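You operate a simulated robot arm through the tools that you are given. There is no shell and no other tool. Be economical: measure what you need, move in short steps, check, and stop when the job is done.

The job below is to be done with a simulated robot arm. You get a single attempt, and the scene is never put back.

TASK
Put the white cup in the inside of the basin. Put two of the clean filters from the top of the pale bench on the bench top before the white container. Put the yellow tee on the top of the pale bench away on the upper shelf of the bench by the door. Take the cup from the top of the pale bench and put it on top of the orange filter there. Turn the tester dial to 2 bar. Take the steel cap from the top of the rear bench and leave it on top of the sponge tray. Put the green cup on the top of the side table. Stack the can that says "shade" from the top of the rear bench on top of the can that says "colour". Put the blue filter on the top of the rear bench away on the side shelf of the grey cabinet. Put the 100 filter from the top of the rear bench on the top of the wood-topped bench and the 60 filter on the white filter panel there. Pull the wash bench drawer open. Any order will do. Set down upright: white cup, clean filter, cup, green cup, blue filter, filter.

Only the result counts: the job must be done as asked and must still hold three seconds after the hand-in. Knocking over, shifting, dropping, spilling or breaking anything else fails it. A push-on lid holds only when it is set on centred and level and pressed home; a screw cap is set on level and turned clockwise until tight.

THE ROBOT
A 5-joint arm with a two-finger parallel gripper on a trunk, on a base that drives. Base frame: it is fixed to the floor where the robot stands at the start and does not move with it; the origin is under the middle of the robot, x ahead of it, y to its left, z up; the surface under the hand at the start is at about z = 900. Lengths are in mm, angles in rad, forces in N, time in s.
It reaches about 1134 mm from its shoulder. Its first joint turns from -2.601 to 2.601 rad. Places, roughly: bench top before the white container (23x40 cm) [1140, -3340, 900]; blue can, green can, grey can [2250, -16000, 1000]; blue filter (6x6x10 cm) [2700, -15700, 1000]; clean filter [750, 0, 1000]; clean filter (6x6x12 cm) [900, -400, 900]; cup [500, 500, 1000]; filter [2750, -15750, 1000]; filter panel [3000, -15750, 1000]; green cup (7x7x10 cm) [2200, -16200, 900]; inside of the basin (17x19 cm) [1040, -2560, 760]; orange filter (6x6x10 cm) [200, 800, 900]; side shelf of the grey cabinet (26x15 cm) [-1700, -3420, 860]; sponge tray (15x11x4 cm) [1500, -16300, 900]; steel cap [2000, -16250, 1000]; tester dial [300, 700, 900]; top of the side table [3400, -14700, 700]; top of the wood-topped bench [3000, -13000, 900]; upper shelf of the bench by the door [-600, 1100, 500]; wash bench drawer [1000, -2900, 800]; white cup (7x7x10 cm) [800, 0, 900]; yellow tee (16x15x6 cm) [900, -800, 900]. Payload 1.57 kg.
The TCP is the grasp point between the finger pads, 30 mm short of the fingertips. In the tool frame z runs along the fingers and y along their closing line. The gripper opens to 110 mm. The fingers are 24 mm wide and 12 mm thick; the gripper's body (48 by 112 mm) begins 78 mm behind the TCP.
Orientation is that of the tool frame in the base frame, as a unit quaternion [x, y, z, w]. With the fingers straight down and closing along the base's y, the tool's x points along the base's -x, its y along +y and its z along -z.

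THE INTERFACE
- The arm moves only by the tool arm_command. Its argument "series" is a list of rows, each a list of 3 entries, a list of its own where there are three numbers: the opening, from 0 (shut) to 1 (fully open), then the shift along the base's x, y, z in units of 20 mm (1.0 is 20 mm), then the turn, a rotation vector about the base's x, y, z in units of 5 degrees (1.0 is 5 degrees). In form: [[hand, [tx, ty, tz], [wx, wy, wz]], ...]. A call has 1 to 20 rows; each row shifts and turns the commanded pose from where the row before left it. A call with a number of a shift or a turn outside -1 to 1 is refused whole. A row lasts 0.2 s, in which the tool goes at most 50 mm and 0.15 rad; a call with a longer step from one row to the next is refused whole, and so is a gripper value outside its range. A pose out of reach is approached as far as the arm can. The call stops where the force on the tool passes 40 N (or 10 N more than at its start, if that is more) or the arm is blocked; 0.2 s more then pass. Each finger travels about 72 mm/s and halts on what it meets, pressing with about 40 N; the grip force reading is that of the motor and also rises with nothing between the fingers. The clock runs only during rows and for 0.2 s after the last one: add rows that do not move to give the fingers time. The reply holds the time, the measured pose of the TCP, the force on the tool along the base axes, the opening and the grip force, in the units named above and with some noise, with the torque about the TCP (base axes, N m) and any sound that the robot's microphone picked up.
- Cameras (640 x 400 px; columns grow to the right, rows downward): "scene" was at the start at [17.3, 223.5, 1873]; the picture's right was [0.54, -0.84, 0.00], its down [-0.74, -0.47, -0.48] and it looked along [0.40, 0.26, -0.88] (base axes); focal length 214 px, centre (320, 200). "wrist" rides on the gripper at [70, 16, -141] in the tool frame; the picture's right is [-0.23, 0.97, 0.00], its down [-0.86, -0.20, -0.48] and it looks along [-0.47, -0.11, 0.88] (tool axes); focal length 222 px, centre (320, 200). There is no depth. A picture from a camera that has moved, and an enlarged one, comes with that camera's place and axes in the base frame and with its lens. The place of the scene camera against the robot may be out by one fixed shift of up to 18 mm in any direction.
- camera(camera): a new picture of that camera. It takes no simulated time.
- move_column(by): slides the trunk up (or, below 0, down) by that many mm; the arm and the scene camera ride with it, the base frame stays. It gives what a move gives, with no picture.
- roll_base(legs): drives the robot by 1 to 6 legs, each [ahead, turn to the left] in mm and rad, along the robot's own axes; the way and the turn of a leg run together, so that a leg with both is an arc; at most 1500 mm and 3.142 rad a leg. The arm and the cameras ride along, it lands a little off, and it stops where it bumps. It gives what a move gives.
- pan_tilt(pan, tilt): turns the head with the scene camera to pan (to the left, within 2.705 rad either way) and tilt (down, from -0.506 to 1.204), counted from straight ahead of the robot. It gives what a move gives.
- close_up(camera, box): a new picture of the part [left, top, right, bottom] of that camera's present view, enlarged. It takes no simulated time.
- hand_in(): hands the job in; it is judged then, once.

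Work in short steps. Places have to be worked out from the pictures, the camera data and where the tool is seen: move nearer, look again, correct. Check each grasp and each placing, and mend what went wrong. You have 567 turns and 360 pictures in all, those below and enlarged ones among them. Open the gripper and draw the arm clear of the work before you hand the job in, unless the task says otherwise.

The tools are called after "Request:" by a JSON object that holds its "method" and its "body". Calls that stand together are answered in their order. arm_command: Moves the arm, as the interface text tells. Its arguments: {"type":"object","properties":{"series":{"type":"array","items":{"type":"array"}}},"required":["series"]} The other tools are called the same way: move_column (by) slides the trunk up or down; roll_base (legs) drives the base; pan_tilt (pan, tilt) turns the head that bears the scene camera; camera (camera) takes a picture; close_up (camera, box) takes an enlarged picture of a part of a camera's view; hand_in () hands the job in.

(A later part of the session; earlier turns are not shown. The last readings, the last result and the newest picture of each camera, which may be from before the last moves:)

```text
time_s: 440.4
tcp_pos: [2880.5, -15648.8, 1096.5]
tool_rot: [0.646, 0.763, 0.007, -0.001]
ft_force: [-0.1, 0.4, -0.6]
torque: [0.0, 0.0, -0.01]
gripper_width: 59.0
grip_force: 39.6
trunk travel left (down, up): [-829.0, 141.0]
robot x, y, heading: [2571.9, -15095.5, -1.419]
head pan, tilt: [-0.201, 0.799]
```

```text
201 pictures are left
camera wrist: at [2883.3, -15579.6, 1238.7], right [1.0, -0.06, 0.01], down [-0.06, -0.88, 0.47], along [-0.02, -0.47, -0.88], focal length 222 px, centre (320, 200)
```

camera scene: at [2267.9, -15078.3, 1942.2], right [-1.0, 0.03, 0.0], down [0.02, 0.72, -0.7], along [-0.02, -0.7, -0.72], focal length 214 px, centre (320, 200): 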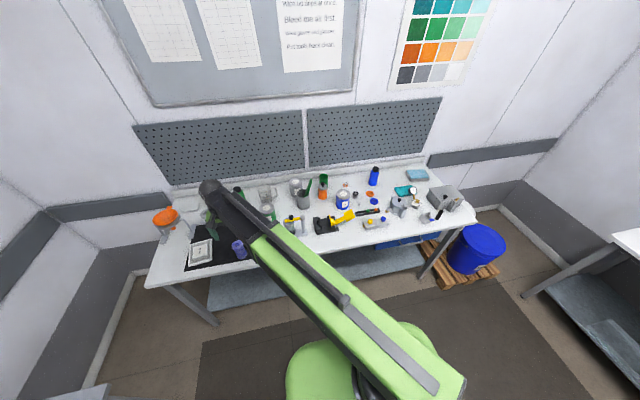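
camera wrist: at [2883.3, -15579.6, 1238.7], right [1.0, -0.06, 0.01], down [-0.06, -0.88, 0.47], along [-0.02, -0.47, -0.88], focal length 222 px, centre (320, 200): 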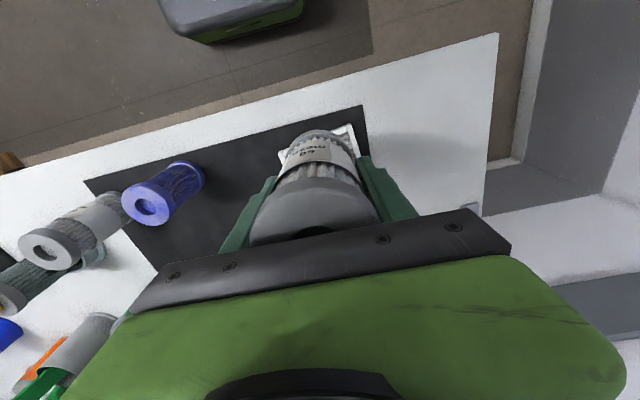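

Panel centre computed (2896,-15719). Move over and lower near.

Request:
{"method": "arm_command", "body": {"series": [[0, [0.195, -0.87, 0], [0, 0, 0]], [0, [0.195, -0.87, 0], [0, 0, 0]], [0, [0.195, -0.87, 0], [0, 0, 0]], [0, [0.195, -0.87, 0], [0, 0, 0]], [0, [0, 0, 0], [0, 0, 0]]]}}

Request:
{"method": "move_column", "body": {"by": -105}}

Request:
{"method": "camera", "body": {"camera": "wrist"}}

Request:
{"method": "pan_tilt", "body": {"pan": 0.3, "tilt": 0.8}}

Request:
{"method": "close_up", "body": {"camera": "scene", "box": [200, 140, 440, 290]}}

```text
time_s: 441.6
tcp_pos: [2894.3, -15719.7, 1096.3]
tool_rot: [0.647, 0.762, 0.007, -0.001]
ft_force: [-0.6, -0.3, -2.0]
torque: [-0.01, 0.01, 0.01]
gripper_width: 58.8
grip_force: 39.7
trunk travel left (down, up): [-829.0, 141.0]
robot x, y, heading: [2569.2, -15096.8, -1.419]
head pan, tilt: [-0.201, 0.799]
```

```text
time_s: 443.0
tcp_pos: [2893.4, -15720.3, 991.1]
tool_rot: [0.647, 0.763, 0.007, 0.0]
ft_force: [0.8, 0.2, -0.6]
torque: [-0.01, -0.01, -0.03]
gripper_width: 59.0
grip_force: 39.7
trunk travel left (down, up): [-724.0, 246.0]
robot x, y, heading: [2570.2, -15094.8, -1.413]
head pan, tilt: [-0.201, 0.799]
```

```text
200 pictures are left
camera wrist: at [2897.1, -15649.3, 1133.6], right [1.0, -0.06, 0.01], down [-0.06, -0.88, 0.47], along [-0.02, -0.47, -0.88], focal length 222 px, centre (320, 200)
```

wrist: 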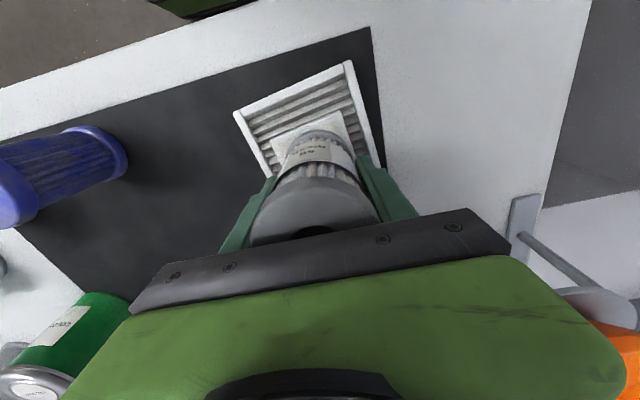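

```text
time_s: 443.9
tcp_pos: [2893.9, -15719.7, 991.6]
tool_rot: [0.647, 0.763, 0.007, 0.0]
ft_force: [-0.9, 0.5, -0.8]
torque: [-0.01, -0.03, -0.01]
gripper_width: 59.3
grip_force: 40.1
trunk travel left (down, up): [-724.0, 246.0]
robot x, y, heading: [2567.9, -15097.1, -1.416]
head pan, tilt: [0.3, 0.799]
```

```text
2.67 times, centred on (320, 215) of scene
camera zoom: at [2776.9, -15091.5, 1698.2], right [-0.9, -0.44, 0.0], down [-0.31, 0.64, -0.7], along [0.31, -0.63, -0.72], focal length 572 px, centre (320, 160)
```

zoom: 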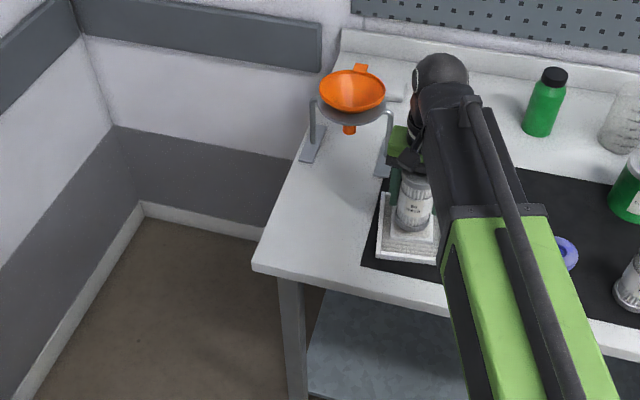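

Filter hangs right above the plate centre. Lower in small steps until contact.

Request:
{"method": "move_column", "body": {"by": -8}}

Request:
{"method": "move_column", "body": {"by": -4}}

Request:
{"method": "move_column", "body": {"by": -3}}

Request:
{"method": "close_up", "body": {"camera": "scene", "box": [320, 190, 400, 260]}}

```text
time_s: 444.5
tcp_pos: [2893.8, -15719.5, 982.8]
tool_rot: [0.647, 0.763, 0.006, 0.0]
ft_force: [0.3, 0.2, -0.8]
torque: [0.01, 0.01, -0.01]
gripper_width: 59.1
grip_force: 39.9
trunk travel left (down, up): [-716.0, 254.0]
robot x, y, heading: [2569.4, -15096.9, -1.414]
head pan, tilt: [0.3, 0.799]
```

```text
time_s: 445.1
tcp_pos: [2893.8, -15719.8, 978.3]
tool_rot: [0.647, 0.762, 0.007, -0.001]
ft_force: [-0.7, -0.6, -0.5]
torque: [-0.01, -0.02, -0.03]
gripper_width: 58.9
grip_force: 40.2
trunk travel left (down, up): [-712.0, 258.0]
robot x, y, heading: [2571.2, -15096.4, -1.416]
head pan, tilt: [0.3, 0.799]
```

```text
time_s: 445.6
tcp_pos: [2894.1, -15718.1, 977.8]
tool_rot: [0.647, 0.763, 0.007, -0.001]
ft_force: [3.0, -4.8, 19.3]
torque: [-0.21, 0.39, 0.09]
gripper_width: 58.9
grip_force: 40.0
trunk travel left (down, up): [-709.0, 261.0]
robot x, y, heading: [2568.9, -15093.0, -1.415]
head pan, tilt: [0.3, 0.799]
```

```text
5.71 times, centred on (360, 225) of scene
camera zoom: at [2776.4, -15090.1, 1683.7], right [-0.9, -0.44, 0.0], down [-0.31, 0.64, -0.7], along [0.31, -0.63, -0.72], focal length 1226 px, centre (91, 57)
```

zoom: 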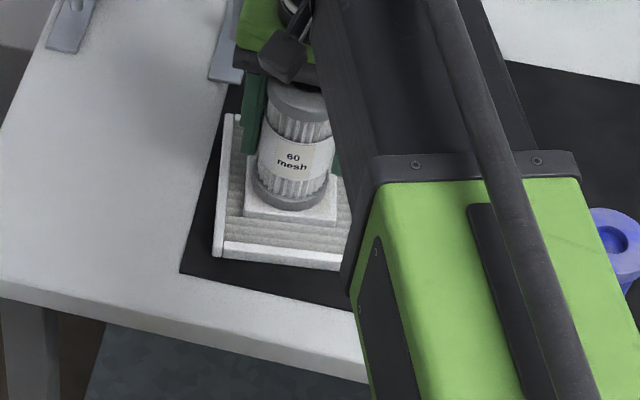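

Contact at 19 N; relieve a bit, open and rise.

Request:
{"method": "move_column", "body": {"by": 1}}

Request:
{"method": "arm_command", "body": {"series": [[0.6, [0, 0, 0], [0, 0, 0]], [0.7, [0, 0, 0], [0, 0, 0]], [0.8, [0, 0, 0], [0, 0, 0]], [0.8, [0, 0, 0], [0, 0, 0]]]}}

Request:
{"method": "move_column", "body": {"by": 170}}

Request:
{"method": "camera", "body": {"camera": "wrist"}}

```text
time_s: 446.1
tcp_pos: [2892.5, -15719.9, 977.2]
tool_rot: [0.647, 0.762, 0.007, -0.001]
ft_force: [-0.9, 0.1, 3.5]
torque: [0.01, 0.12, 0.0]
gripper_width: 58.9
grip_force: 40.5
trunk travel left (down, up): [-710.0, 260.0]
robot x, y, heading: [2571.0, -15093.7, -1.419]
head pan, tilt: [0.3, 0.799]
```

```text
time_s: 447.1
tcp_pos: [2894.2, -15719.5, 977.3]
tool_rot: [0.647, 0.762, 0.007, -0.001]
ft_force: [-0.3, -0.7, -0.9]
torque: [0.01, 0.0, -0.02]
gripper_width: 87.9
grip_force: 0.0
trunk travel left (down, up): [-710.0, 260.0]
robot x, y, heading: [2573.4, -15094.2, -1.415]
head pan, tilt: [0.3, 0.799]
```

```text
time_s: 449.0
tcp_pos: [2894.3, -15719.4, 1146.7]
tool_rot: [0.647, 0.763, 0.008, -0.001]
ft_force: [0.3, 0.2, 0.5]
torque: [0.0, 0.03, -0.05]
gripper_width: 87.9
grip_force: 0.0
trunk travel left (down, up): [-880.0, 90.0]
robot x, y, heading: [2570.2, -15092.9, -1.418]
head pan, tilt: [0.3, 0.799]
```

```text
197 pictures are left
camera wrist: at [2897.1, -15649.3, 1289.6], right [1.0, -0.06, 0.01], down [-0.06, -0.88, 0.47], along [-0.02, -0.47, -0.88], focal length 222 px, centre (320, 200)
```

wrist: 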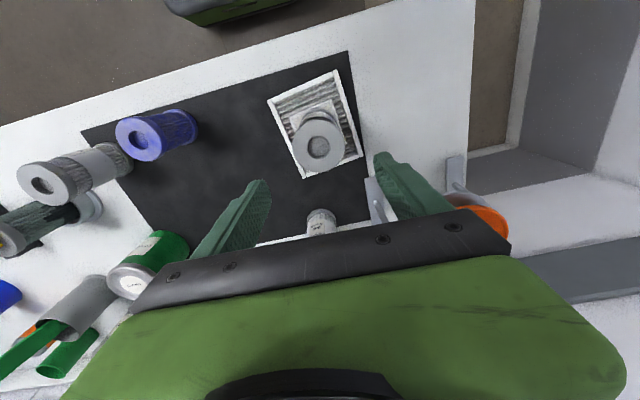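

60-mesh stands on the panel. Next the 100-mesh filter at ≈(2529,-15747).

Request:
{"method": "arm_command", "body": {"series": [[0.8, [-0.96, 0.05, 0], [0, 0, 0]], [0.8, [-0.96, 0.05, 0], [0, 0, 0]], [0.8, [-0.96, 0.05, 0], [0, 0, 0]], [0.8, [-0.96, 0.05, 0], [0, 0, 0]], [0.8, [-0.96, 0.05, 0], [0, 0, 0]], [0.8, [-0.96, 0.05, 0], [0, 0, 0]], [0.8, [-0.96, 0.05, 0], [0, 0, 0]], [0.8, [-0.96, 0.05, 0], [0, 0, 0]], [0.8, [-0.96, 0.05, 0], [0, 0, 0]], [0.8, [-0.96, 0.05, 0], [0, 0, 0]], [0.8, [-0.96, 0.05, 0], [0, 0, 0]], [0.8, [-0.96, 0.05, 0], [0, 0, 0]], [0.8, [-0.96, 0.05, 0], [0, 0, 0]], [0.8, [-0.96, 0.05, 0], [0, 0, 0]], [0.8, [-0.96, 0.05, 0], [0, 0, 0]], [0.8, [-0.96, 0.05, 0], [0, 0, 0]], [0.8, [-0.96, 0.05, 0], [0, 0, 0]], [0.8, [-0.96, 0.05, 0], [0, 0, 0]], [0.8, [-0.96, 0.05, 0], [0, 0, 0]]]}}

Request:
{"method": "camera", "body": {"camera": "wrist"}}

```text
time_s: 453.0
tcp_pos: [2528.9, -15700.8, 1145.5]
tool_rot: [0.645, 0.764, 0.007, -0.001]
ft_force: [0.4, -0.1, -0.7]
torque: [0.0, 0.02, -0.02]
gripper_width: 87.8
grip_force: 0.0
trunk travel left (down, up): [-880.0, 90.0]
robot x, y, heading: [2567.1, -15097.9, -1.414]
head pan, tilt: [0.3, 0.799]
```

```text
196 pictures are left
camera wrist: at [2531.6, -15630.8, 1289.6], right [1.0, -0.06, 0.01], down [-0.06, -0.88, 0.47], along [-0.02, -0.47, -0.88], focal length 222 px, centre (320, 200)
```

wrist: 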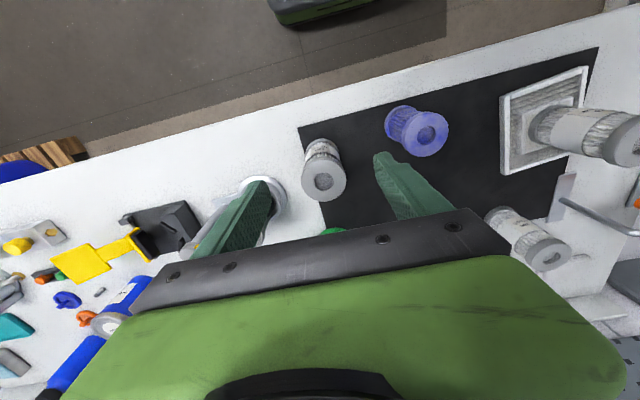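

Request:
{"method": "arm_command", "body": {"series": [[0.8, [0.06, -0.79, 0], [0, 0, 0]], [0.8, [0.06, -0.79, 0], [0, 0, 0]], [0.8, [0.06, -0.79, 0], [0, 0, 0]], [0.8, [0, 0, 0], [0, 0, 0]]]}}

Request:
{"method": "move_column", "body": {"by": -95}}

Request:
{"method": "camera", "body": {"camera": "wrist"}}

```text
time_s: 454.0
tcp_pos: [2532.7, -15746.3, 1146.9]
tool_rot: [0.646, 0.763, 0.008, -0.001]
ft_force: [0.9, 0.1, -0.5]
torque: [-0.01, 0.0, 0.04]
gripper_width: 87.9
grip_force: 0.1
trunk travel left (down, up): [-880.0, 90.0]
robot x, y, heading: [2572.4, -15092.8, -1.409]
head pan, tilt: [0.3, 0.799]
```

```text
time_s: 455.3
tcp_pos: [2532.8, -15745.6, 1052.5]
tool_rot: [0.647, 0.763, 0.008, 0.0]
ft_force: [0.8, 0.3, 0.6]
torque: [0.0, -0.02, 0.01]
gripper_width: 88.2
grip_force: 0.0
trunk travel left (down, up): [-785.0, 185.0]
robot x, y, heading: [2570.7, -15092.1, -1.419]
head pan, tilt: [0.3, 0.799]
```

```text
195 pictures are left
camera wrist: at [2535.8, -15676.3, 1194.7], right [1.0, -0.06, 0.01], down [-0.06, -0.88, 0.47], along [-0.02, -0.47, -0.88], focal length 222 px, centre (320, 200)
```

wrist: 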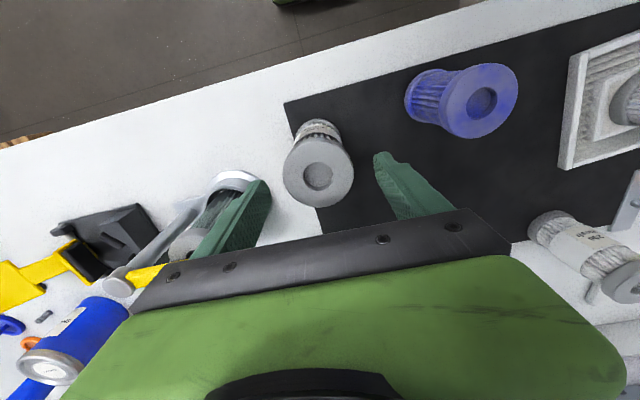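

Request:
{"method": "arm_command", "body": {"series": [[0.8, [-0.05, -0.28, 0], [0, 0, 0]], [0.8, [0, 0, 0], [0, 0, 0]]]}}

Request:
{"method": "move_column", "body": {"by": -96}}

Request:
{"method": "arm_command", "body": {"series": [[0, [0, 0, 0], [0, 0, 0]], [0, [0, 0, 0], [0, 0, 0]], [0, [0, 0, 0], [0, 0, 0]], [0, [0, 0, 0], [0, 0, 0]]]}}

Request:
{"method": "move_column", "body": {"by": 200}}

Request:
{"method": "camera", "body": {"camera": "wrist"}}

```text
time_s: 455.9
tcp_pos: [2532.5, -15752.9, 1052.5]
tool_rot: [0.647, 0.763, 0.007, -0.001]
ft_force: [0.0, 0.3, -0.8]
torque: [-0.03, -0.01, 0.01]
gripper_width: 87.9
grip_force: 0.0
trunk travel left (down, up): [-785.0, 185.0]
robot x, y, heading: [2569.9, -15095.9, -1.418]
head pan, tilt: [0.3, 0.799]
```

```text
time_s: 457.2
tcp_pos: [2531.5, -15752.1, 956.1]
tool_rot: [0.647, 0.763, 0.008, -0.001]
ft_force: [1.3, -0.1, 0.1]
torque: [0.01, -0.02, -0.02]
gripper_width: 88.1
grip_force: 0.1
trunk travel left (down, up): [-689.0, 281.0]
robot x, y, heading: [2569.5, -15094.9, -1.411]
head pan, tilt: [0.3, 0.799]
```

```text
time_s: 458.2
tcp_pos: [2531.5, -15751.2, 954.7]
tool_rot: [0.647, 0.763, 0.007, 0.0]
ft_force: [-1.1, -1.6, 3.2]
torque: [-0.06, 0.19, 0.05]
gripper_width: 58.9
grip_force: 40.3
trunk travel left (down, up): [-689.0, 281.0]
robot x, y, heading: [2574.0, -15099.3, -1.414]
head pan, tilt: [0.3, 0.799]
```

```text
time_s: 460.4
tcp_pos: [2532.2, -15752.9, 1155.2]
tool_rot: [0.647, 0.762, 0.007, -0.001]
ft_force: [0.1, -0.4, -1.3]
torque: [0.03, 0.0, 0.0]
gripper_width: 58.8
grip_force: 39.9
trunk travel left (down, up): [-889.0, 81.0]
robot x, y, heading: [2571.6, -15095.2, -1.413]
head pan, tilt: [0.3, 0.799]
```

```text
194 pictures are left
camera wrist: at [2535.5, -15682.1, 1298.5], right [1.0, -0.06, 0.01], down [-0.06, -0.88, 0.47], along [-0.02, -0.47, -0.88], focal length 222 px, centre (320, 200)
```

wrist: 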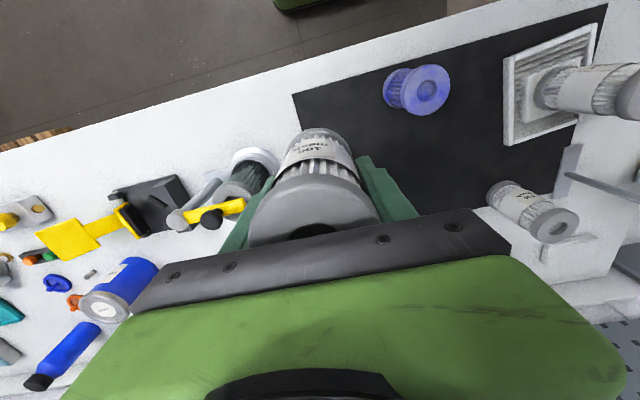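

Held. Raise fully, back away 1.5 m, and turn to face the wood-topped bench for a look.

Request:
{"method": "move_column", "body": {"by": 78}}

Request:
{"method": "roll_base", "body": {"legs": [[-1480, 0], [0, 1.56]]}}

Request:
{"method": "pan_tilt", "body": {"pan": 0.3, "tilt": 0.8}}

Request:
{"method": "camera", "body": {"camera": "scene"}}

```text
time_s: 461.5
tcp_pos: [2531.0, -15752.5, 1235.0]
tool_rot: [0.647, 0.763, 0.007, -0.001]
ft_force: [0.0, 0.8, -0.2]
torque: [-0.01, 0.01, 0.01]
gripper_width: 58.8
grip_force: 40.1
trunk travel left (down, up): [-967.0, 3.0]
robot x, y, heading: [2570.0, -15095.5, -1.42]
head pan, tilt: [0.3, 0.799]
```

```text
time_s: 472.6
tcp_pos: [2984.4, -13671.5, 1234.4]
tool_rot: [-0.082, 0.997, 0.003, -0.006]
ft_force: [-0.5, -0.2, 0.1]
torque: [-0.02, 0.01, 0.02]
gripper_width: 59.0
grip_force: 39.7
trunk travel left (down, up): [-967.0, 3.0]
robot x, y, heading: [2323.4, -13594.8, 0.144]
head pan, tilt: [0.3, 0.799]
```

```text
time_s: 473.2
tcp_pos: [2984.9, -13672.9, 1233.7]
tool_rot: [-0.082, 0.997, 0.006, -0.006]
ft_force: [-0.1, -0.4, -1.7]
torque: [0.02, 0.04, 0.0]
gripper_width: 58.6
grip_force: 40.7
trunk travel left (down, up): [-967.0, 3.0]
robot x, y, heading: [2327.6, -13591.5, 0.144]
head pan, tilt: [0.3, 0.799]
```

```text
193 pictures are left
camera scene: at [2337.8, -13392.9, 1941.4], right [0.43, -0.9, 0.0], down [-0.65, -0.31, -0.7], along [0.63, 0.3, -0.72], focal length 214 px, centre (320, 200)
```

scene: 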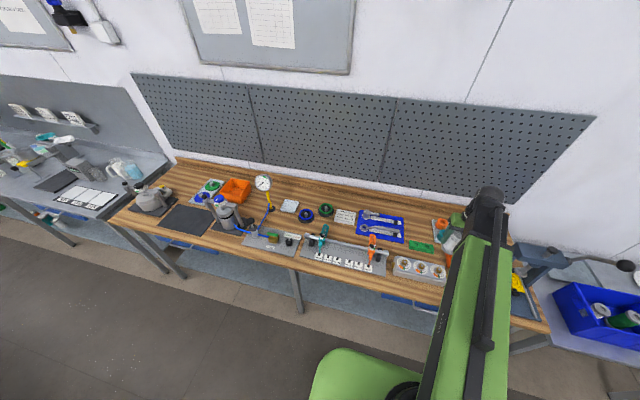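

Request:
{"method": "close_up", "body": {"camera": "scene", "box": [250, 160, 490, 310]}}

Request:
{"method": "camera", "body": {"camera": "wrist"}}

```text
2.67 times, centred on (370, 235) of scene
camera zoom: at [2337.8, -13392.9, 1941.4], right [0.43, -0.9, 0.0], down [-0.65, -0.31, -0.7], along [0.63, 0.3, -0.72], focal length 572 px, centre (187, 107)
```

zoom: 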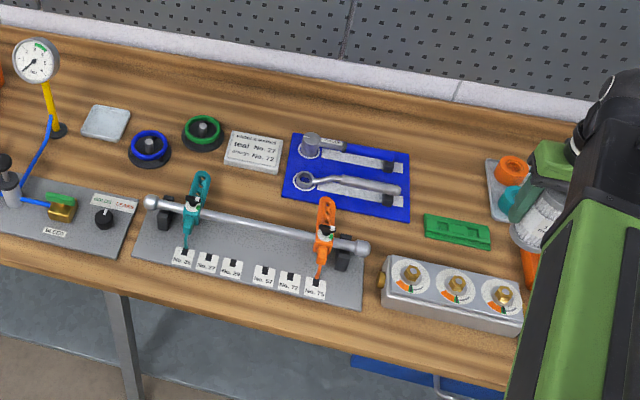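

```text
191 pictures are left
camera wrist: at [2915.8, -13669.0, 1376.1], right [0.07, 1.0, 0.01], down [0.88, -0.06, 0.47], along [0.47, -0.02, -0.88], focal length 222 px, centre (320, 200)
```

wrist: 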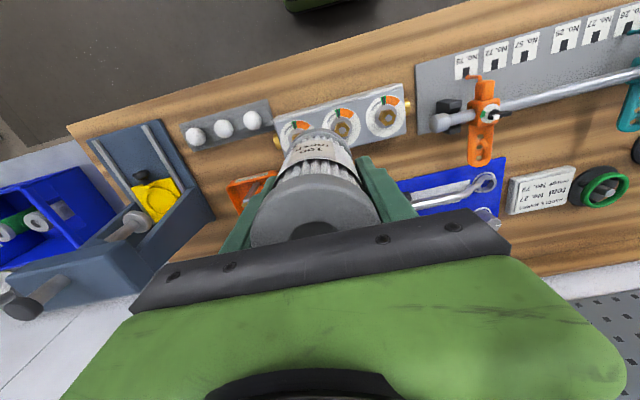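

A free spot exists behind the green clip, between blue mat and the orange parts: ≈(3325,-13586). Drive forward 200 mm and inspect from closer.

Request:
{"method": "roll_base", "body": {"legs": [[200, 0]]}}

Request:
{"method": "camera", "body": {"camera": "wrist"}}

```text
time_s: 474.8
tcp_pos: [3183.2, -13646.3, 1233.7]
tool_rot: [-0.081, 0.997, 0.005, -0.007]
ft_force: [0.2, 0.3, -1.1]
torque: [-0.01, 0.05, -0.05]
gripper_width: 58.9
grip_force: 39.8
trunk travel left (down, up): [-967.0, 3.0]
robot x, y, heading: [2522.8, -13566.2, 0.14]
head pan, tilt: [0.3, 0.799]
```

```text
190 pictures are left
camera wrist: at [3112.1, -13642.6, 1375.8], right [0.07, 1.0, 0.01], down [0.88, -0.06, 0.47], along [0.47, -0.03, -0.88], focal length 222 px, centre (320, 200)
```

wrist: 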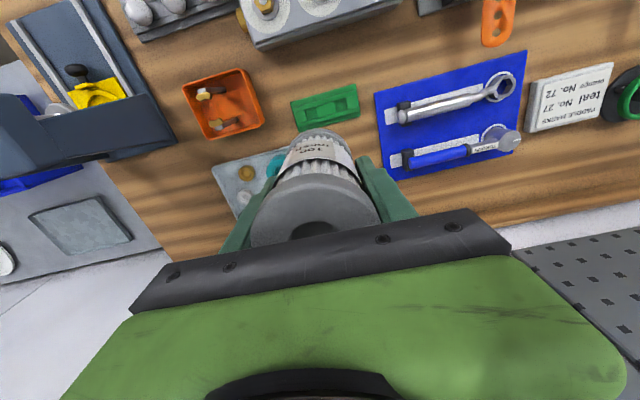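

Free spot centre ≈(3295,-13595). Move there and lower.

Request:
{"method": "arm_command", "body": {"series": [[0, [0.93, 0.43, 0], [0, 0, 0]], [0, [0.93, 0.43, 0], [0, 0, 0]], [0, [0.93, 0.43, 0], [0, 0, 0]], [0, [0.93, 0.43, 0], [0, 0, 0]], [0, [0.93, 0.43, 0], [0, 0, 0]], [0, [0.93, 0.43, 0], [0, 0, 0]], [0, [0, 0, 0], [0, 0, 0]]]}}

Request:
{"method": "move_column", "body": {"by": -240}}

Request:
{"method": "camera", "body": {"camera": "wrist"}}

Request:
{"method": "close_up", "body": {"camera": "scene", "box": [300, 130, 540, 280]}}

```text
time_s: 476.4
tcp_pos: [3291.5, -13594.9, 1234.6]
tool_rot: [-0.079, 0.997, 0.005, -0.005]
ft_force: [0.5, 0.2, -1.3]
torque: [-0.03, -0.02, -0.01]
gripper_width: 58.9
grip_force: 39.8
trunk travel left (down, up): [-967.0, 3.0]
robot x, y, heading: [2520.6, -13563.6, 0.145]
head pan, tilt: [0.3, 0.799]
```

```text
time_s: 478.9
tcp_pos: [3292.1, -13595.5, 994.1]
tool_rot: [-0.079, 0.997, 0.005, -0.005]
ft_force: [0.5, -0.6, -0.4]
torque: [0.02, -0.02, -0.01]
gripper_width: 58.6
grip_force: 40.0
trunk travel left (down, up): [-727.0, 243.0]
robot x, y, heading: [2519.9, -13566.3, 0.147]
head pan, tilt: [0.3, 0.799]
```

```text
189 pictures are left
camera wrist: at [3222.1, -13590.6, 1136.6], right [0.07, 1.0, 0.01], down [0.88, -0.06, 0.47], along [0.47, -0.03, -0.88], focal length 222 px, centre (320, 200)
```

wrist: 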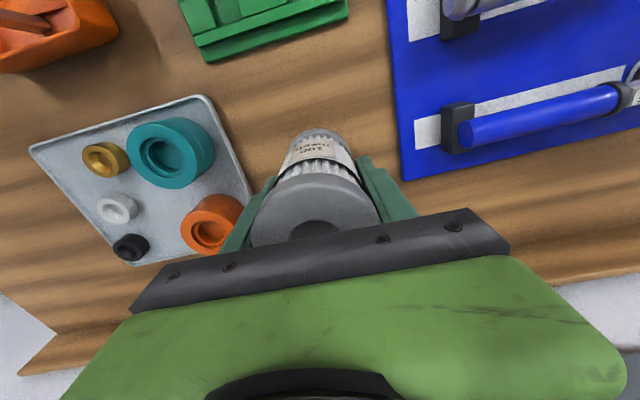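

```text
2.67 times, centred on (420, 205) of scene
camera zoom: at [2532.4, -13362.7, 1701.3], right [0.43, -0.9, 0.0], down [-0.65, -0.31, -0.7], along [0.63, 0.3, -0.72], focal length 572 px, centre (53, 187)
```

zoom: 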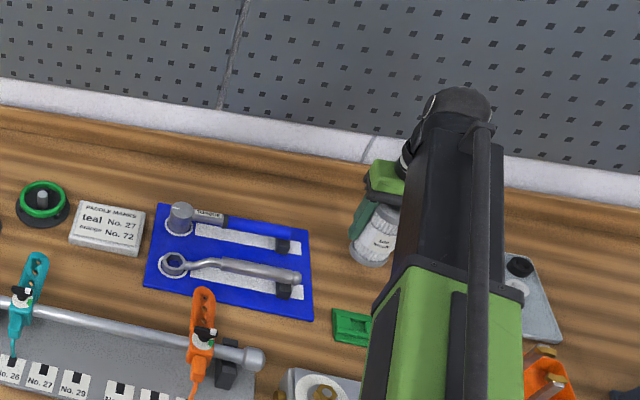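

Shift 15 mm away from the parts tray, then lower until contact.

Request:
{"method": "arm_command", "body": {"series": [[0, [0, 0.75, 0], [0, 0, 0]], [0, [0, 0, 0], [0, 0, 0]]]}}

Request:
{"method": "move_column", "body": {"by": -33}}

Request:
{"method": "move_column", "body": {"by": -5}}

Request:
{"method": "move_column", "body": {"by": -3}}

```text
time_s: 479.5
tcp_pos: [3291.6, -13581.1, 994.5]
tool_rot: [-0.08, 0.997, 0.005, -0.006]
ft_force: [-0.7, -0.6, -0.8]
torque: [-0.01, 0.02, 0.0]
gripper_width: 59.0
grip_force: 40.1
trunk travel left (down, up): [-727.0, 243.0]
robot x, y, heading: [2518.9, -13566.5, 0.142]
head pan, tilt: [0.3, 0.799]
```

```text
time_s: 480.3
tcp_pos: [3291.0, -13579.6, 962.0]
tool_rot: [-0.08, 0.997, 0.005, -0.005]
ft_force: [-0.7, 0.4, -0.2]
torque: [0.02, 0.02, -0.02]
gripper_width: 58.7
grip_force: 40.4
trunk travel left (down, up): [-694.0, 276.0]
robot x, y, heading: [2520.7, -13564.5, 0.145]
head pan, tilt: [0.3, 0.799]
```

```text
time_s: 480.8
tcp_pos: [3291.6, -13580.6, 956.9]
tool_rot: [-0.08, 0.997, 0.004, -0.004]
ft_force: [3.0, 0.3, 14.5]
torque: [-0.45, -0.1, 0.05]
gripper_width: 58.8
grip_force: 40.1
trunk travel left (down, up): [-689.0, 281.0]
robot x, y, heading: [2519.0, -13565.1, 0.145]
head pan, tilt: [0.3, 0.799]
```

```text
time_s: 481.4
tcp_pos: [3291.1, -13580.6, 955.2]
tool_rot: [-0.081, 0.997, 0.003, -0.005]
ft_force: [6.8, -0.4, 33.7]
torque: [-0.83, 0.1, 0.25]
gripper_width: 58.7
grip_force: 39.5
trunk travel left (down, up): [-686.0, 284.0]
robot x, y, heading: [2519.2, -13564.7, 0.148]
head pan, tilt: [0.3, 0.799]
```

Request:
{"method": "move_column", "body": {"by": 2}}

Request:
{"method": "arm_command", "body": {"series": [[0.58, [0, 0, 0], [0, 0, 0]], [0.64, [0, 0, 0], [0, 0, 0]], [0.7, [0, 0, 0], [0, 0, 0]], [0.7, [0, 0, 0], [0, 0, 0]]]}}

Request:
{"method": "move_column", "body": {"by": 250}}

Request:
{"method": "camera", "body": {"camera": "wrist"}}

```text
time_s: 481.9
tcp_pos: [3290.7, -13579.3, 955.3]
tool_rot: [-0.079, 0.997, 0.005, -0.005]
ft_force: [-0.3, 0.4, 1.0]
torque: [-0.03, 0.02, 0.01]
gripper_width: 58.7
grip_force: 40.1
trunk travel left (down, up): [-688.0, 282.0]
robot x, y, heading: [2520.9, -13568.0, 0.14]
head pan, tilt: [0.3, 0.799]
```

```text
time_s: 482.9
tcp_pos: [3291.6, -13579.8, 955.7]
tool_rot: [-0.081, 0.997, 0.005, -0.006]
ft_force: [0.0, 0.1, -0.4]
torque: [0.01, 0.03, -0.03]
gripper_width: 77.0
grip_force: 0.1
trunk travel left (down, up): [-688.0, 282.0]
robot x, y, heading: [2519.8, -13567.4, 0.141]
head pan, tilt: [0.3, 0.799]
```

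```text
time_s: 485.5
tcp_pos: [3292.1, -13579.1, 1205.9]
tool_rot: [-0.08, 0.997, 0.005, -0.005]
ft_force: [0.3, -0.6, -0.3]
torque: [0.03, 0.0, -0.01]
gripper_width: 76.9
grip_force: 0.1
trunk travel left (down, up): [-938.0, 32.0]
robot x, y, heading: [2522.2, -13564.3, 0.145]
head pan, tilt: [0.3, 0.799]
```

```text
187 pictures are left
camera wrist: at [3221.9, -13575.8, 1347.6], right [0.07, 1.0, 0.01], down [0.88, -0.06, 0.47], along [0.47, -0.03, -0.88], focal length 222 px, centre (320, 200)
```

wrist: 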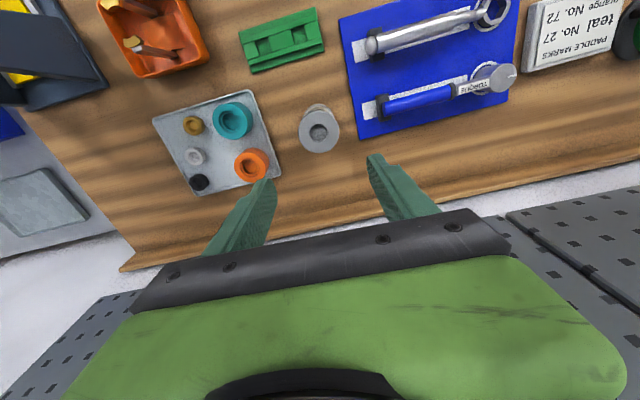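

100-mesh filter stands on the wood bench. Retract and return to the rear bench for the cans and green cup.

Request:
{"method": "arm_command", "body": {"series": [[1, [-1, 0, 0], [0, 0, 0]], [1, [-1, 0, 0], [0, 0, 0]], [1, [-1, 0, 0], [0, 0, 0]], [1, [-1, 0, 0], [0, 0, 0]], [1, [-1, 0, 0], [0, 0, 0]], [1, [-1, 0, 0], [0, 0, 0]], [1, [-1, 0, 0], [0, 0, 0]], [1, [-1, 0, 0], [0, 0, 0]]]}}

Request:
{"method": "roll_base", "body": {"legs": [[-250, 0], [0, -1.71], [1500, 0], [255, 0], [0, 0.17]]}}

Request:
{"method": "camera", "body": {"camera": "wrist"}}

Request:
{"method": "pan_tilt", "body": {"pan": 0.0, "tilt": 0.95}}

Request:
{"method": "camera", "body": {"camera": "scene"}}

```text
time_s: 487.3
tcp_pos: [3131.1, -13578.8, 1206.4]
tool_rot: [-0.08, 0.997, 0.005, -0.005]
ft_force: [-0.3, 0.7, 0.3]
torque: [-0.02, -0.02, 0.01]
gripper_width: 110.1
grip_force: 0.0
trunk travel left (down, up): [-938.0, 32.0]
robot x, y, heading: [2519.0, -13566.1, 0.149]
head pan, tilt: [0.3, 0.799]
```

```text
time_s: 502.4
tcp_pos: [2297.1, -15965.2, 1207.1]
tool_rot: [0.63, 0.777, 0.006, 0.0]
ft_force: [-0.6, 0.4, 0.3]
torque: [0.0, 0.0, -0.03]
gripper_width: 110.1
grip_force: 0.0
trunk travel left (down, up): [-938.0, 32.0]
robot x, y, heading: [2283.9, -15353.4, -1.392]
head pan, tilt: [0.3, 0.799]
```

```text
186 pictures are left
camera wrist: at [2297.4, -15895.0, 1348.5], right [1.0, -0.02, 0.01], down [-0.02, -0.88, 0.47], along [0.0, -0.47, -0.88], focal length 222 px, centre (320, 200)
```

wrist: 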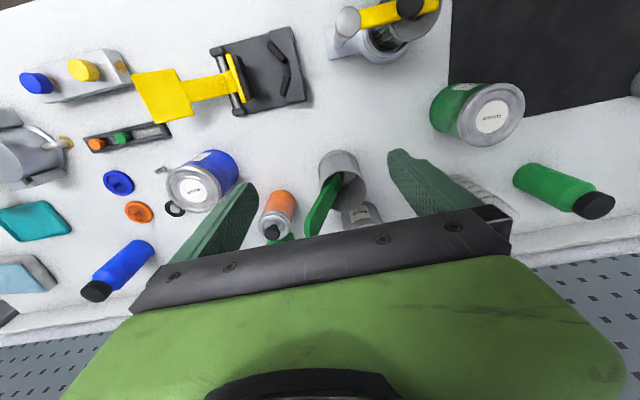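

```text
time_s: 503.2
tcp_pos: [2296.4, -15967.0, 1205.1]
tool_rot: [0.63, 0.777, 0.007, -0.001]
ft_force: [0.8, -0.4, -0.1]
torque: [-0.05, 0.03, -0.03]
gripper_width: 110.1
grip_force: 0.0
trunk travel left (down, up): [-938.0, 32.0]
robot x, y, heading: [2282.4, -15351.6, -1.385]
head pan, tilt: [0.0, 0.949]
```

```text
185 pictures are left
camera scene: at [2464.9, -15343.4, 1900.8], right [-0.98, -0.18, 0.0], down [-0.15, 0.8, -0.58], along [0.11, -0.57, -0.81], focal length 214 px, centre (320, 200)
```

scene: 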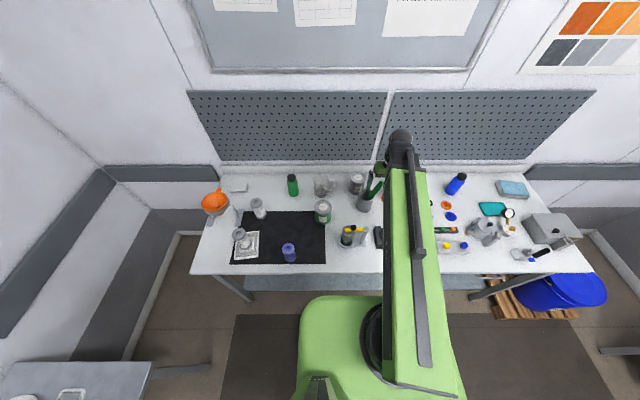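

Wrist view gives shade can ≈(2077,-16057), colour can ≈(2554,-15948), ~90 mm diameter, ~97 mm high. Go above the shade can.

Request:
{"method": "arm_command", "body": {"series": [[1, [-0.9, -0.3, 0], [0, 0, 0]], [1, [-0.9, -0.3, 0], [0, 0, 0]], [1, [-0.9, -0.3, 0], [0, 0, 0]], [1, [-0.9, -0.3, 0], [0, 0, 0]], [1, [-0.9, -0.3, 0], [0, 0, 0]], [1, [-0.9, -0.3, 0], [0, 0, 0]], [1, [-0.9, -0.3, 0], [0, 0, 0]], [1, [-0.9, -0.3, 0], [0, 0, 0]], [1, [-0.9, -0.3, 0], [0, 0, 0]], [1, [-0.9, -0.3, 0], [0, 0, 0]], [1, [-0.9, -0.3, 0], [0, 0, 0]], [1, [-0.9, -0.3, 0], [0, 0, 0]]]}}

Request:
{"method": "camera", "body": {"camera": "wrist"}}

```text
time_s: 505.8
tcp_pos: [2080.7, -16038.3, 1205.4]
tool_rot: [0.63, 0.777, 0.007, -0.001]
ft_force: [-0.5, 0.0, -0.6]
torque: [-0.02, -0.04, -0.02]
gripper_width: 109.8
grip_force: 0.0
trunk travel left (down, up): [-938.0, 32.0]
robot x, y, heading: [2286.0, -15355.1, -1.384]
head pan, tilt: [0.0, 0.949]
```

```text
184 pictures are left
camera wrist: at [2081.6, -15968.4, 1347.5], right [1.0, -0.02, 0.01], down [-0.02, -0.88, 0.47], along [0.0, -0.47, -0.88], focal length 222 px, centre (320, 200)
```

wrist: 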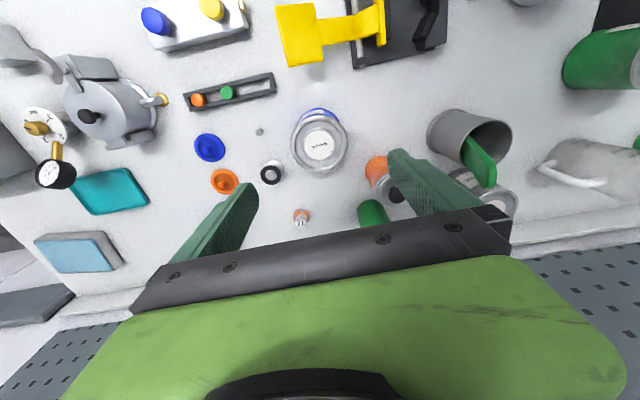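

Can centre (2081.5,-16059). Align and descend to grip at z≈950.

Request:
{"method": "arm_command", "body": {"series": [[1, [0.04, -1, 0], [0, 0, 0]], [1, [0, -0.03, 0], [0, 0, 0]]]}}

Request:
{"method": "move_column", "body": {"by": -165}}

Request:
{"method": "camera", "body": {"camera": "wrist"}}

```text
time_s: 506.4
tcp_pos: [2083.1, -16059.7, 1206.0]
tool_rot: [0.629, 0.777, 0.007, -0.002]
ft_force: [0.0, 0.2, 0.0]
torque: [0.02, -0.01, 0.01]
gripper_width: 110.0
grip_force: 0.0
trunk travel left (down, up): [-938.0, 32.0]
robot x, y, heading: [2282.4, -15352.1, -1.389]
head pan, tilt: [0.0, 0.949]
```

```text
time_s: 508.3
tcp_pos: [2082.7, -16060.5, 1040.8]
tool_rot: [0.63, 0.777, 0.007, -0.001]
ft_force: [0.8, 0.3, -0.1]
torque: [0.01, 0.05, 0.01]
gripper_width: 109.9
grip_force: 0.1
trunk travel left (down, up): [-773.0, 197.0]
robot x, y, heading: [2280.6, -15352.2, -1.393]
head pan, tilt: [0.0, 0.949]
```

```text
183 pictures are left
camera wrist: at [2083.2, -15989.3, 1182.7], right [1.0, -0.02, 0.01], down [-0.02, -0.88, 0.47], along [0.0, -0.47, -0.88], focal length 222 px, centre (320, 200)
```

wrist: 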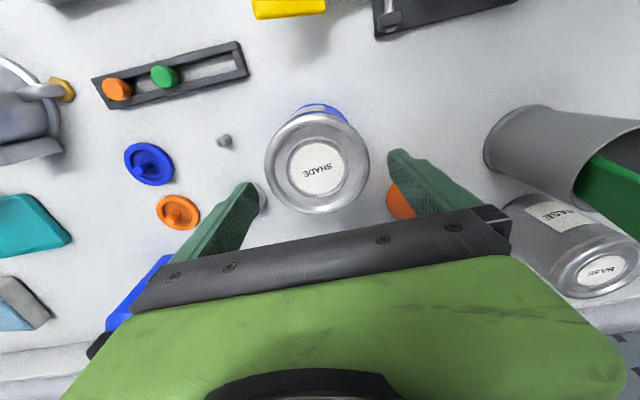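

Request:
{"method": "arm_command", "body": {"series": [[1, [-0.1, 0, 0], [0, 0, 0]]]}}

Request:
{"method": "move_column", "body": {"by": -90}}

Request:
{"method": "arm_command", "body": {"series": [[0, [0, 0, 0], [0, 0, 0]], [0, [0, 0, 0], [0, 0, 0]], [0, [0, 0, 0], [0, 0, 0]], [0, [0, 0, 0], [0, 0, 0]]]}}

Request:
{"method": "move_column", "body": {"by": 200}}

Request:
{"method": "camera", "body": {"camera": "wrist"}}

```text
time_s: 508.7
tcp_pos: [2081.6, -16060.4, 1039.8]
tool_rot: [0.63, 0.777, 0.008, -0.001]
ft_force: [-0.5, 0.3, -0.3]
torque: [-0.01, 0.02, -0.04]
gripper_width: 109.8
grip_force: 0.0
trunk travel left (down, up): [-773.0, 197.0]
robot x, y, heading: [2283.5, -15353.2, -1.384]
head pan, tilt: [0.0, 0.949]
```

```text
time_s: 509.9
tcp_pos: [2080.1, -16061.3, 950.4]
tool_rot: [0.63, 0.777, 0.008, -0.001]
ft_force: [0.3, -1.0, 0.2]
torque: [0.0, 0.0, 0.0]
gripper_width: 110.4
grip_force: 0.0
trunk travel left (down, up): [-683.0, 287.0]
robot x, y, heading: [2283.2, -15354.0, -1.39]
head pan, tilt: [0.0, 0.949]
```

```text
time_s: 510.9
tcp_pos: [2080.6, -16059.6, 950.2]
tool_rot: [0.63, 0.777, 0.006, -0.002]
ft_force: [-1.3, -0.9, 4.1]
torque: [-0.11, 0.44, 0.04]
gripper_width: 86.8
grip_force: 39.9
trunk travel left (down, up): [-683.0, 287.0]
robot x, y, heading: [2281.6, -15356.1, -1.389]
head pan, tilt: [0.0, 0.949]
```

```text
time_s: 513.1
tcp_pos: [2080.6, -16060.6, 1149.1]
tool_rot: [0.63, 0.776, 0.006, 0.0]
ft_force: [-0.3, 0.4, -6.4]
torque: [-0.03, -0.02, 0.01]
gripper_width: 87.0
grip_force: 39.3
trunk travel left (down, up): [-883.0, 87.0]
robot x, y, heading: [2283.2, -15351.0, -1.388]
head pan, tilt: [0.0, 0.949]
```

```text
182 pictures are left
camera wrist: at [2081.1, -15990.4, 1292.3], right [1.0, -0.02, 0.01], down [-0.02, -0.88, 0.47], along [0.0, -0.47, -0.88], focal length 222 px, centre (320, 200)
```

wrist: 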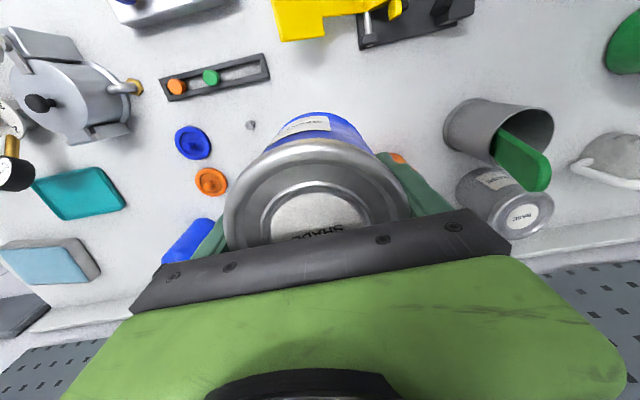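

Held (6 N). Raise fully, then move to beside the colour can for a look.

Request:
{"method": "move_column", "body": {"by": 85}}

Request:
{"method": "arm_command", "body": {"series": [[0, [0.9, 0.6, 0], [0, 0, 0]], [0, [0.9, 0.6, 0], [0, 0, 0]], [0, [0.9, 0.6, 0], [0, 0, 0]], [0, [0.9, 0.6, 0], [0, 0, 0]], [0, [1, 0.4, 0], [0, 0, 0]], [0, [1, 0.4, 0], [0, 0, 0]], [0, [1, 0.4, 0], [0, 0, 0]], [0, [1, 0.3, 0], [0, 0, 0]], [0, [1, 0.3, 0], [0, 0, 0]], [0, [1, 0.2, 0], [0, 0, 0]], [0, [1, 0.2, 0], [0, 0, 0]], [0, [1, 0.2, 0], [0, 0, 0]], [0, [1, 0, 0], [0, 0, 0]], [0, [1, 0, 0], [0, 0, 0]], [0, [1, 0, 0], [0, 0, 0]], [0, [1, 0, 0], [0, 0, 0]], [0, [1, 0, 0], [0, 0, 0]]]}}

Request:
{"method": "camera", "body": {"camera": "wrist"}}

```text
time_s: 514.3
tcp_pos: [2080.5, -16061.2, 1234.7]
tool_rot: [0.63, 0.776, 0.008, -0.001]
ft_force: [-0.1, 0.3, -5.9]
torque: [-0.02, 0.01, 0.0]
gripper_width: 86.8
grip_force: 39.8
trunk travel left (down, up): [-968.0, 2.0]
robot x, y, heading: [2281.7, -15356.0, -1.39]
head pan, tilt: [0.0, 0.949]
```

```text
time_s: 517.9
tcp_pos: [2413.1, -15965.8, 1234.2]
tool_rot: [0.63, 0.777, 0.007, -0.001]
ft_force: [0.3, 0.1, -6.1]
torque: [-0.04, 0.02, 0.02]
gripper_width: 86.9
grip_force: 39.9
trunk travel left (down, up): [-968.0, 2.0]
robot x, y, heading: [2283.4, -15350.8, -1.388]
head pan, tilt: [0.0, 0.949]
```

```text
181 pictures are left
camera wrist: at [2413.0, -15895.3, 1377.4], right [1.0, -0.02, 0.01], down [-0.02, -0.88, 0.47], along [0.0, -0.47, -0.88], focal length 222 px, centre (320, 200)
```

wrist: 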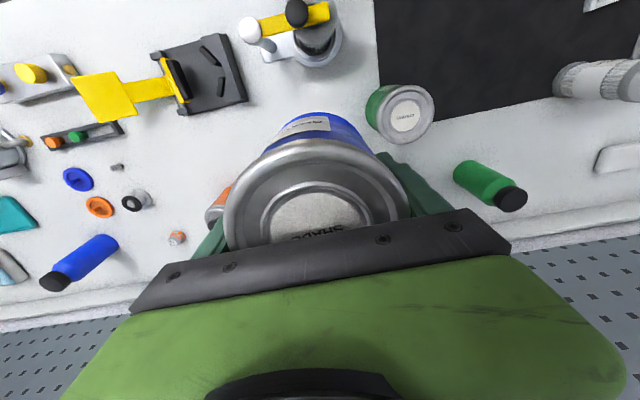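

Request:
{"method": "close_up", "body": {"camera": "wrist", "box": [350, 70, 450, 160]}}

```text
4.44 times, centred on (400, 115) of wrist
camera zoom: at [2413.0, -15895.3, 1377.4], right [1.0, -0.02, 0.01], down [-0.02, -0.88, 0.47], along [0.0, -0.47, -0.88], focal length 987 px, centre (-36, 578)
```

zoom: 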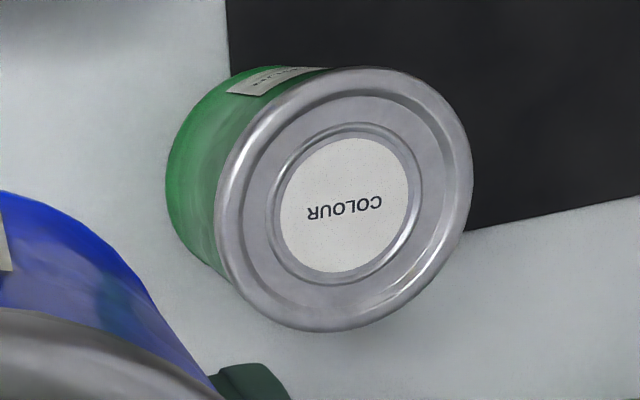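

Colour can centre ≈(2554.5,-15947), top ≈998. Move over and lower.

Request:
{"method": "arm_command", "body": {"series": [[0, [0.885, 0.12, 0], [0, 0, 0]], [0, [0.885, 0.12, 0], [0, 0, 0]], [0, [0.885, 0.12, 0], [0, 0, 0]], [0, [0.885, 0.12, 0], [0, 0, 0]], [0, [0.885, 0.12, 0], [0, 0, 0]], [0, [0.885, 0.12, 0], [0, 0, 0]], [0, [0.885, 0.12, 0], [0, 0, 0]], [0, [0.885, 0.12, 0], [0, 0, 0]], [0, [0, 0, 0], [0, 0, 0]]]}}

Request:
{"method": "move_column", "body": {"by": -165}}

Request:
{"method": "camera", "body": {"camera": "wrist"}}

Request:
{"method": "close_up", "body": {"camera": "scene", "box": [240, 130, 440, 255]}}

```text
time_s: 519.9
tcp_pos: [2555.0, -15946.3, 1234.6]
tool_rot: [0.629, 0.777, 0.008, -0.001]
ft_force: [0.2, -0.2, -5.2]
torque: [-0.01, -0.01, 0.01]
gripper_width: 87.2
grip_force: 40.1
trunk travel left (down, up): [-968.0, 2.0]
robot x, y, heading: [2286.2, -15353.4, -1.393]
head pan, tilt: [0.0, 0.949]
```

```text
time_s: 521.8
tcp_pos: [2553.9, -15945.3, 1070.2]
tool_rot: [0.63, 0.776, 0.008, 0.0]
ft_force: [0.2, 0.1, -5.5]
torque: [-0.03, -0.02, 0.02]
gripper_width: 86.8
grip_force: 40.3
trunk travel left (down, up): [-803.0, 167.0]
robot x, y, heading: [2287.9, -15353.4, -1.386]
head pan, tilt: [0.0, 0.949]
```

```text
179 pictures are left
camera wrist: at [2554.9, -15875.3, 1212.5], right [1.0, -0.02, 0.01], down [-0.02, -0.88, 0.47], along [0.0, -0.47, -0.88], focal length 222 px, centre (320, 200)
```

wrist: 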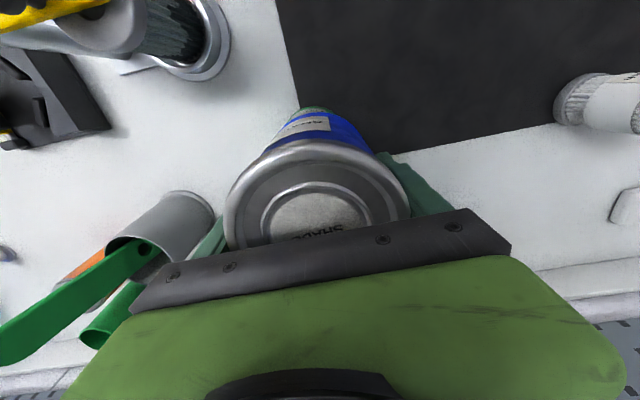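

```text
3.20 times, centred on (340, 192) of scene
camera zoom: at [2465.3, -15344.3, 1765.7], right [-0.98, -0.18, 0.0], down [-0.15, 0.8, -0.58], along [0.11, -0.57, -0.81], focal length 686 px, centre (256, 224)
```

zoom: 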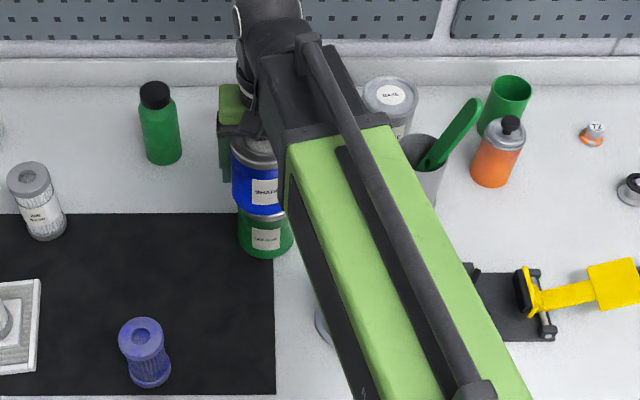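

Aligned. Lower until contact.

Request:
{"method": "move_column", "body": {"by": -15}}

Request:
{"method": "move_column", "body": {"by": -4}}

Request:
{"method": "move_column", "body": {"by": -3}}

Request:
{"method": "close_up", "body": {"camera": "scene", "box": [290, 170, 350, 220]}}

```text
time_s: 522.4
tcp_pos: [2554.2, -15943.8, 1057.3]
tool_rot: [0.63, 0.777, 0.007, 0.0]
ft_force: [1.2, -1.8, 35.3]
torque: [-0.21, 0.54, -0.31]
gripper_width: 86.7
grip_force: 39.7
trunk travel left (down, up): [-788.0, 182.0]
robot x, y, heading: [2281.8, -15353.0, -1.393]
head pan, tilt: [0.0, 0.949]
```

```text
time_s: 522.9
tcp_pos: [2553.4, -15943.0, 1053.1]
tool_rot: [0.63, 0.777, 0.007, 0.0]
ft_force: [0.3, 1.5, 35.3]
torque: [0.05, 0.7, -0.29]
gripper_width: 86.8
grip_force: 40.2
trunk travel left (down, up): [-784.0, 186.0]
robot x, y, heading: [2285.3, -15352.9, -1.39]
head pan, tilt: [0.0, 0.949]
```

```text
time_s: 523.5
tcp_pos: [2553.0, -15944.0, 1050.2]
tool_rot: [0.63, 0.777, 0.007, 0.0]
ft_force: [-1.8, 2.1, 31.9]
torque: [-0.1, 0.73, -0.24]
gripper_width: 86.4
grip_force: 39.8
trunk travel left (down, up): [-781.0, 189.0]
robot x, y, heading: [2282.2, -15353.5, -1.389]
head pan, tilt: [0.0, 0.949]
```

```text
8.00 times, centred on (320, 195) of scene
camera zoom: at [2463.6, -15340.2, 1743.8], right [-0.98, -0.18, 0.0], down [-0.15, 0.8, -0.58], along [0.11, -0.57, -0.81], focal length 1716 px, centre (320, 240)
```

zoom: 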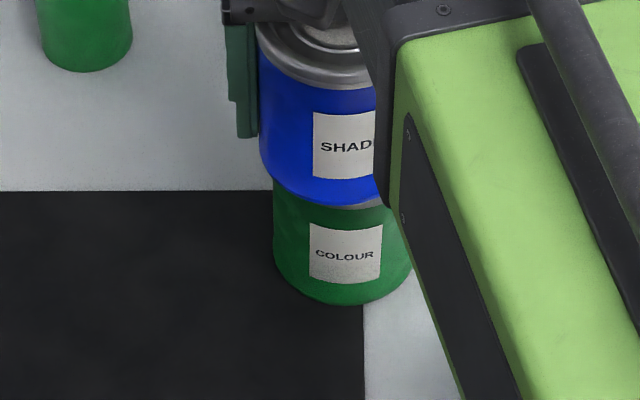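

Shade seems ~6 mm too far toward +x (lid sliver visible on the other side; torque agrees). Lift, shift -6 mm, and reseat.

Request:
{"method": "move_column", "body": {"by": 10}}

Request:
{"method": "arm_command", "body": {"series": [[0, [-0.3, -0.05, 0], [0, 0, 0]], [0, [0, 0, 0], [0, 0, 0]]]}}

Request:
{"method": "move_column", "body": {"by": -7}}

Request:
{"method": "move_column", "body": {"by": -2}}

Request:
{"method": "close_up", "body": {"camera": "scene", "box": [290, 170, 350, 220]}}

```text
time_s: 524.0
tcp_pos: [2554.7, -15946.5, 1056.6]
tool_rot: [0.63, 0.777, 0.007, -0.001]
ft_force: [-0.3, -0.4, -6.0]
torque: [-0.03, 0.03, 0.0]
gripper_width: 86.5
grip_force: 40.2
trunk travel left (down, up): [-791.0, 179.0]
robot x, y, heading: [2285.2, -15352.8, -1.391]
head pan, tilt: [0.0, 0.949]
```

```text
time_s: 524.6
tcp_pos: [2547.9, -15946.8, 1058.1]
tool_rot: [0.63, 0.776, 0.007, -0.001]
ft_force: [0.6, 0.6, -5.0]
torque: [-0.03, 0.0, 0.01]
gripper_width: 86.4
grip_force: 39.9
trunk travel left (down, up): [-791.0, 179.0]
robot x, y, heading: [2282.9, -15350.7, -1.387]
head pan, tilt: [0.0, 0.949]
```

```text
time_s: 525.2
tcp_pos: [2550.0, -15947.2, 1051.7]
tool_rot: [0.63, 0.777, 0.007, -0.001]
ft_force: [1.0, 0.2, -5.7]
torque: [-0.05, -0.02, -0.02]
gripper_width: 86.4
grip_force: 40.0
trunk travel left (down, up): [-784.0, 186.0]
robot x, y, heading: [2286.6, -15354.2, -1.39]
head pan, tilt: [0.0, 0.949]
```

```text
time_s: 525.7
tcp_pos: [2548.5, -15947.7, 1049.5]
tool_rot: [0.631, 0.776, 0.007, -0.001]
ft_force: [-2.4, -4.8, 9.4]
torque: [-0.47, 0.5, 0.09]
gripper_width: 86.6
grip_force: 39.6
trunk travel left (down, up): [-782.0, 188.0]
robot x, y, heading: [2282.1, -15352.4, -1.386]
head pan, tilt: [0.0, 0.949]
```

```text
8.00 times, centred on (320, 195) of scene
camera zoom: at [2464.7, -15343.5, 1745.0], right [-0.98, -0.18, 0.0], down [-0.15, 0.8, -0.58], along [0.11, -0.57, -0.81], focal length 1716 px, centre (320, 240)
```

zoom: 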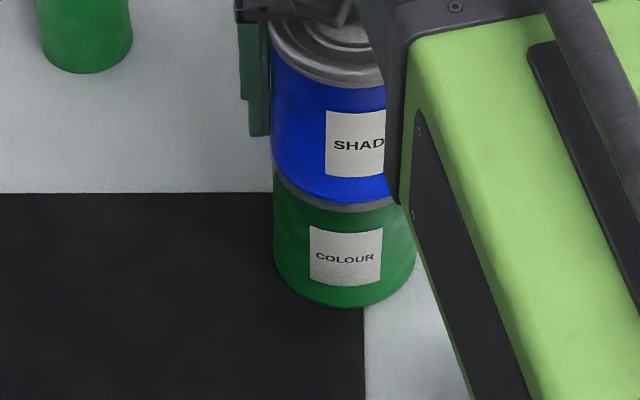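

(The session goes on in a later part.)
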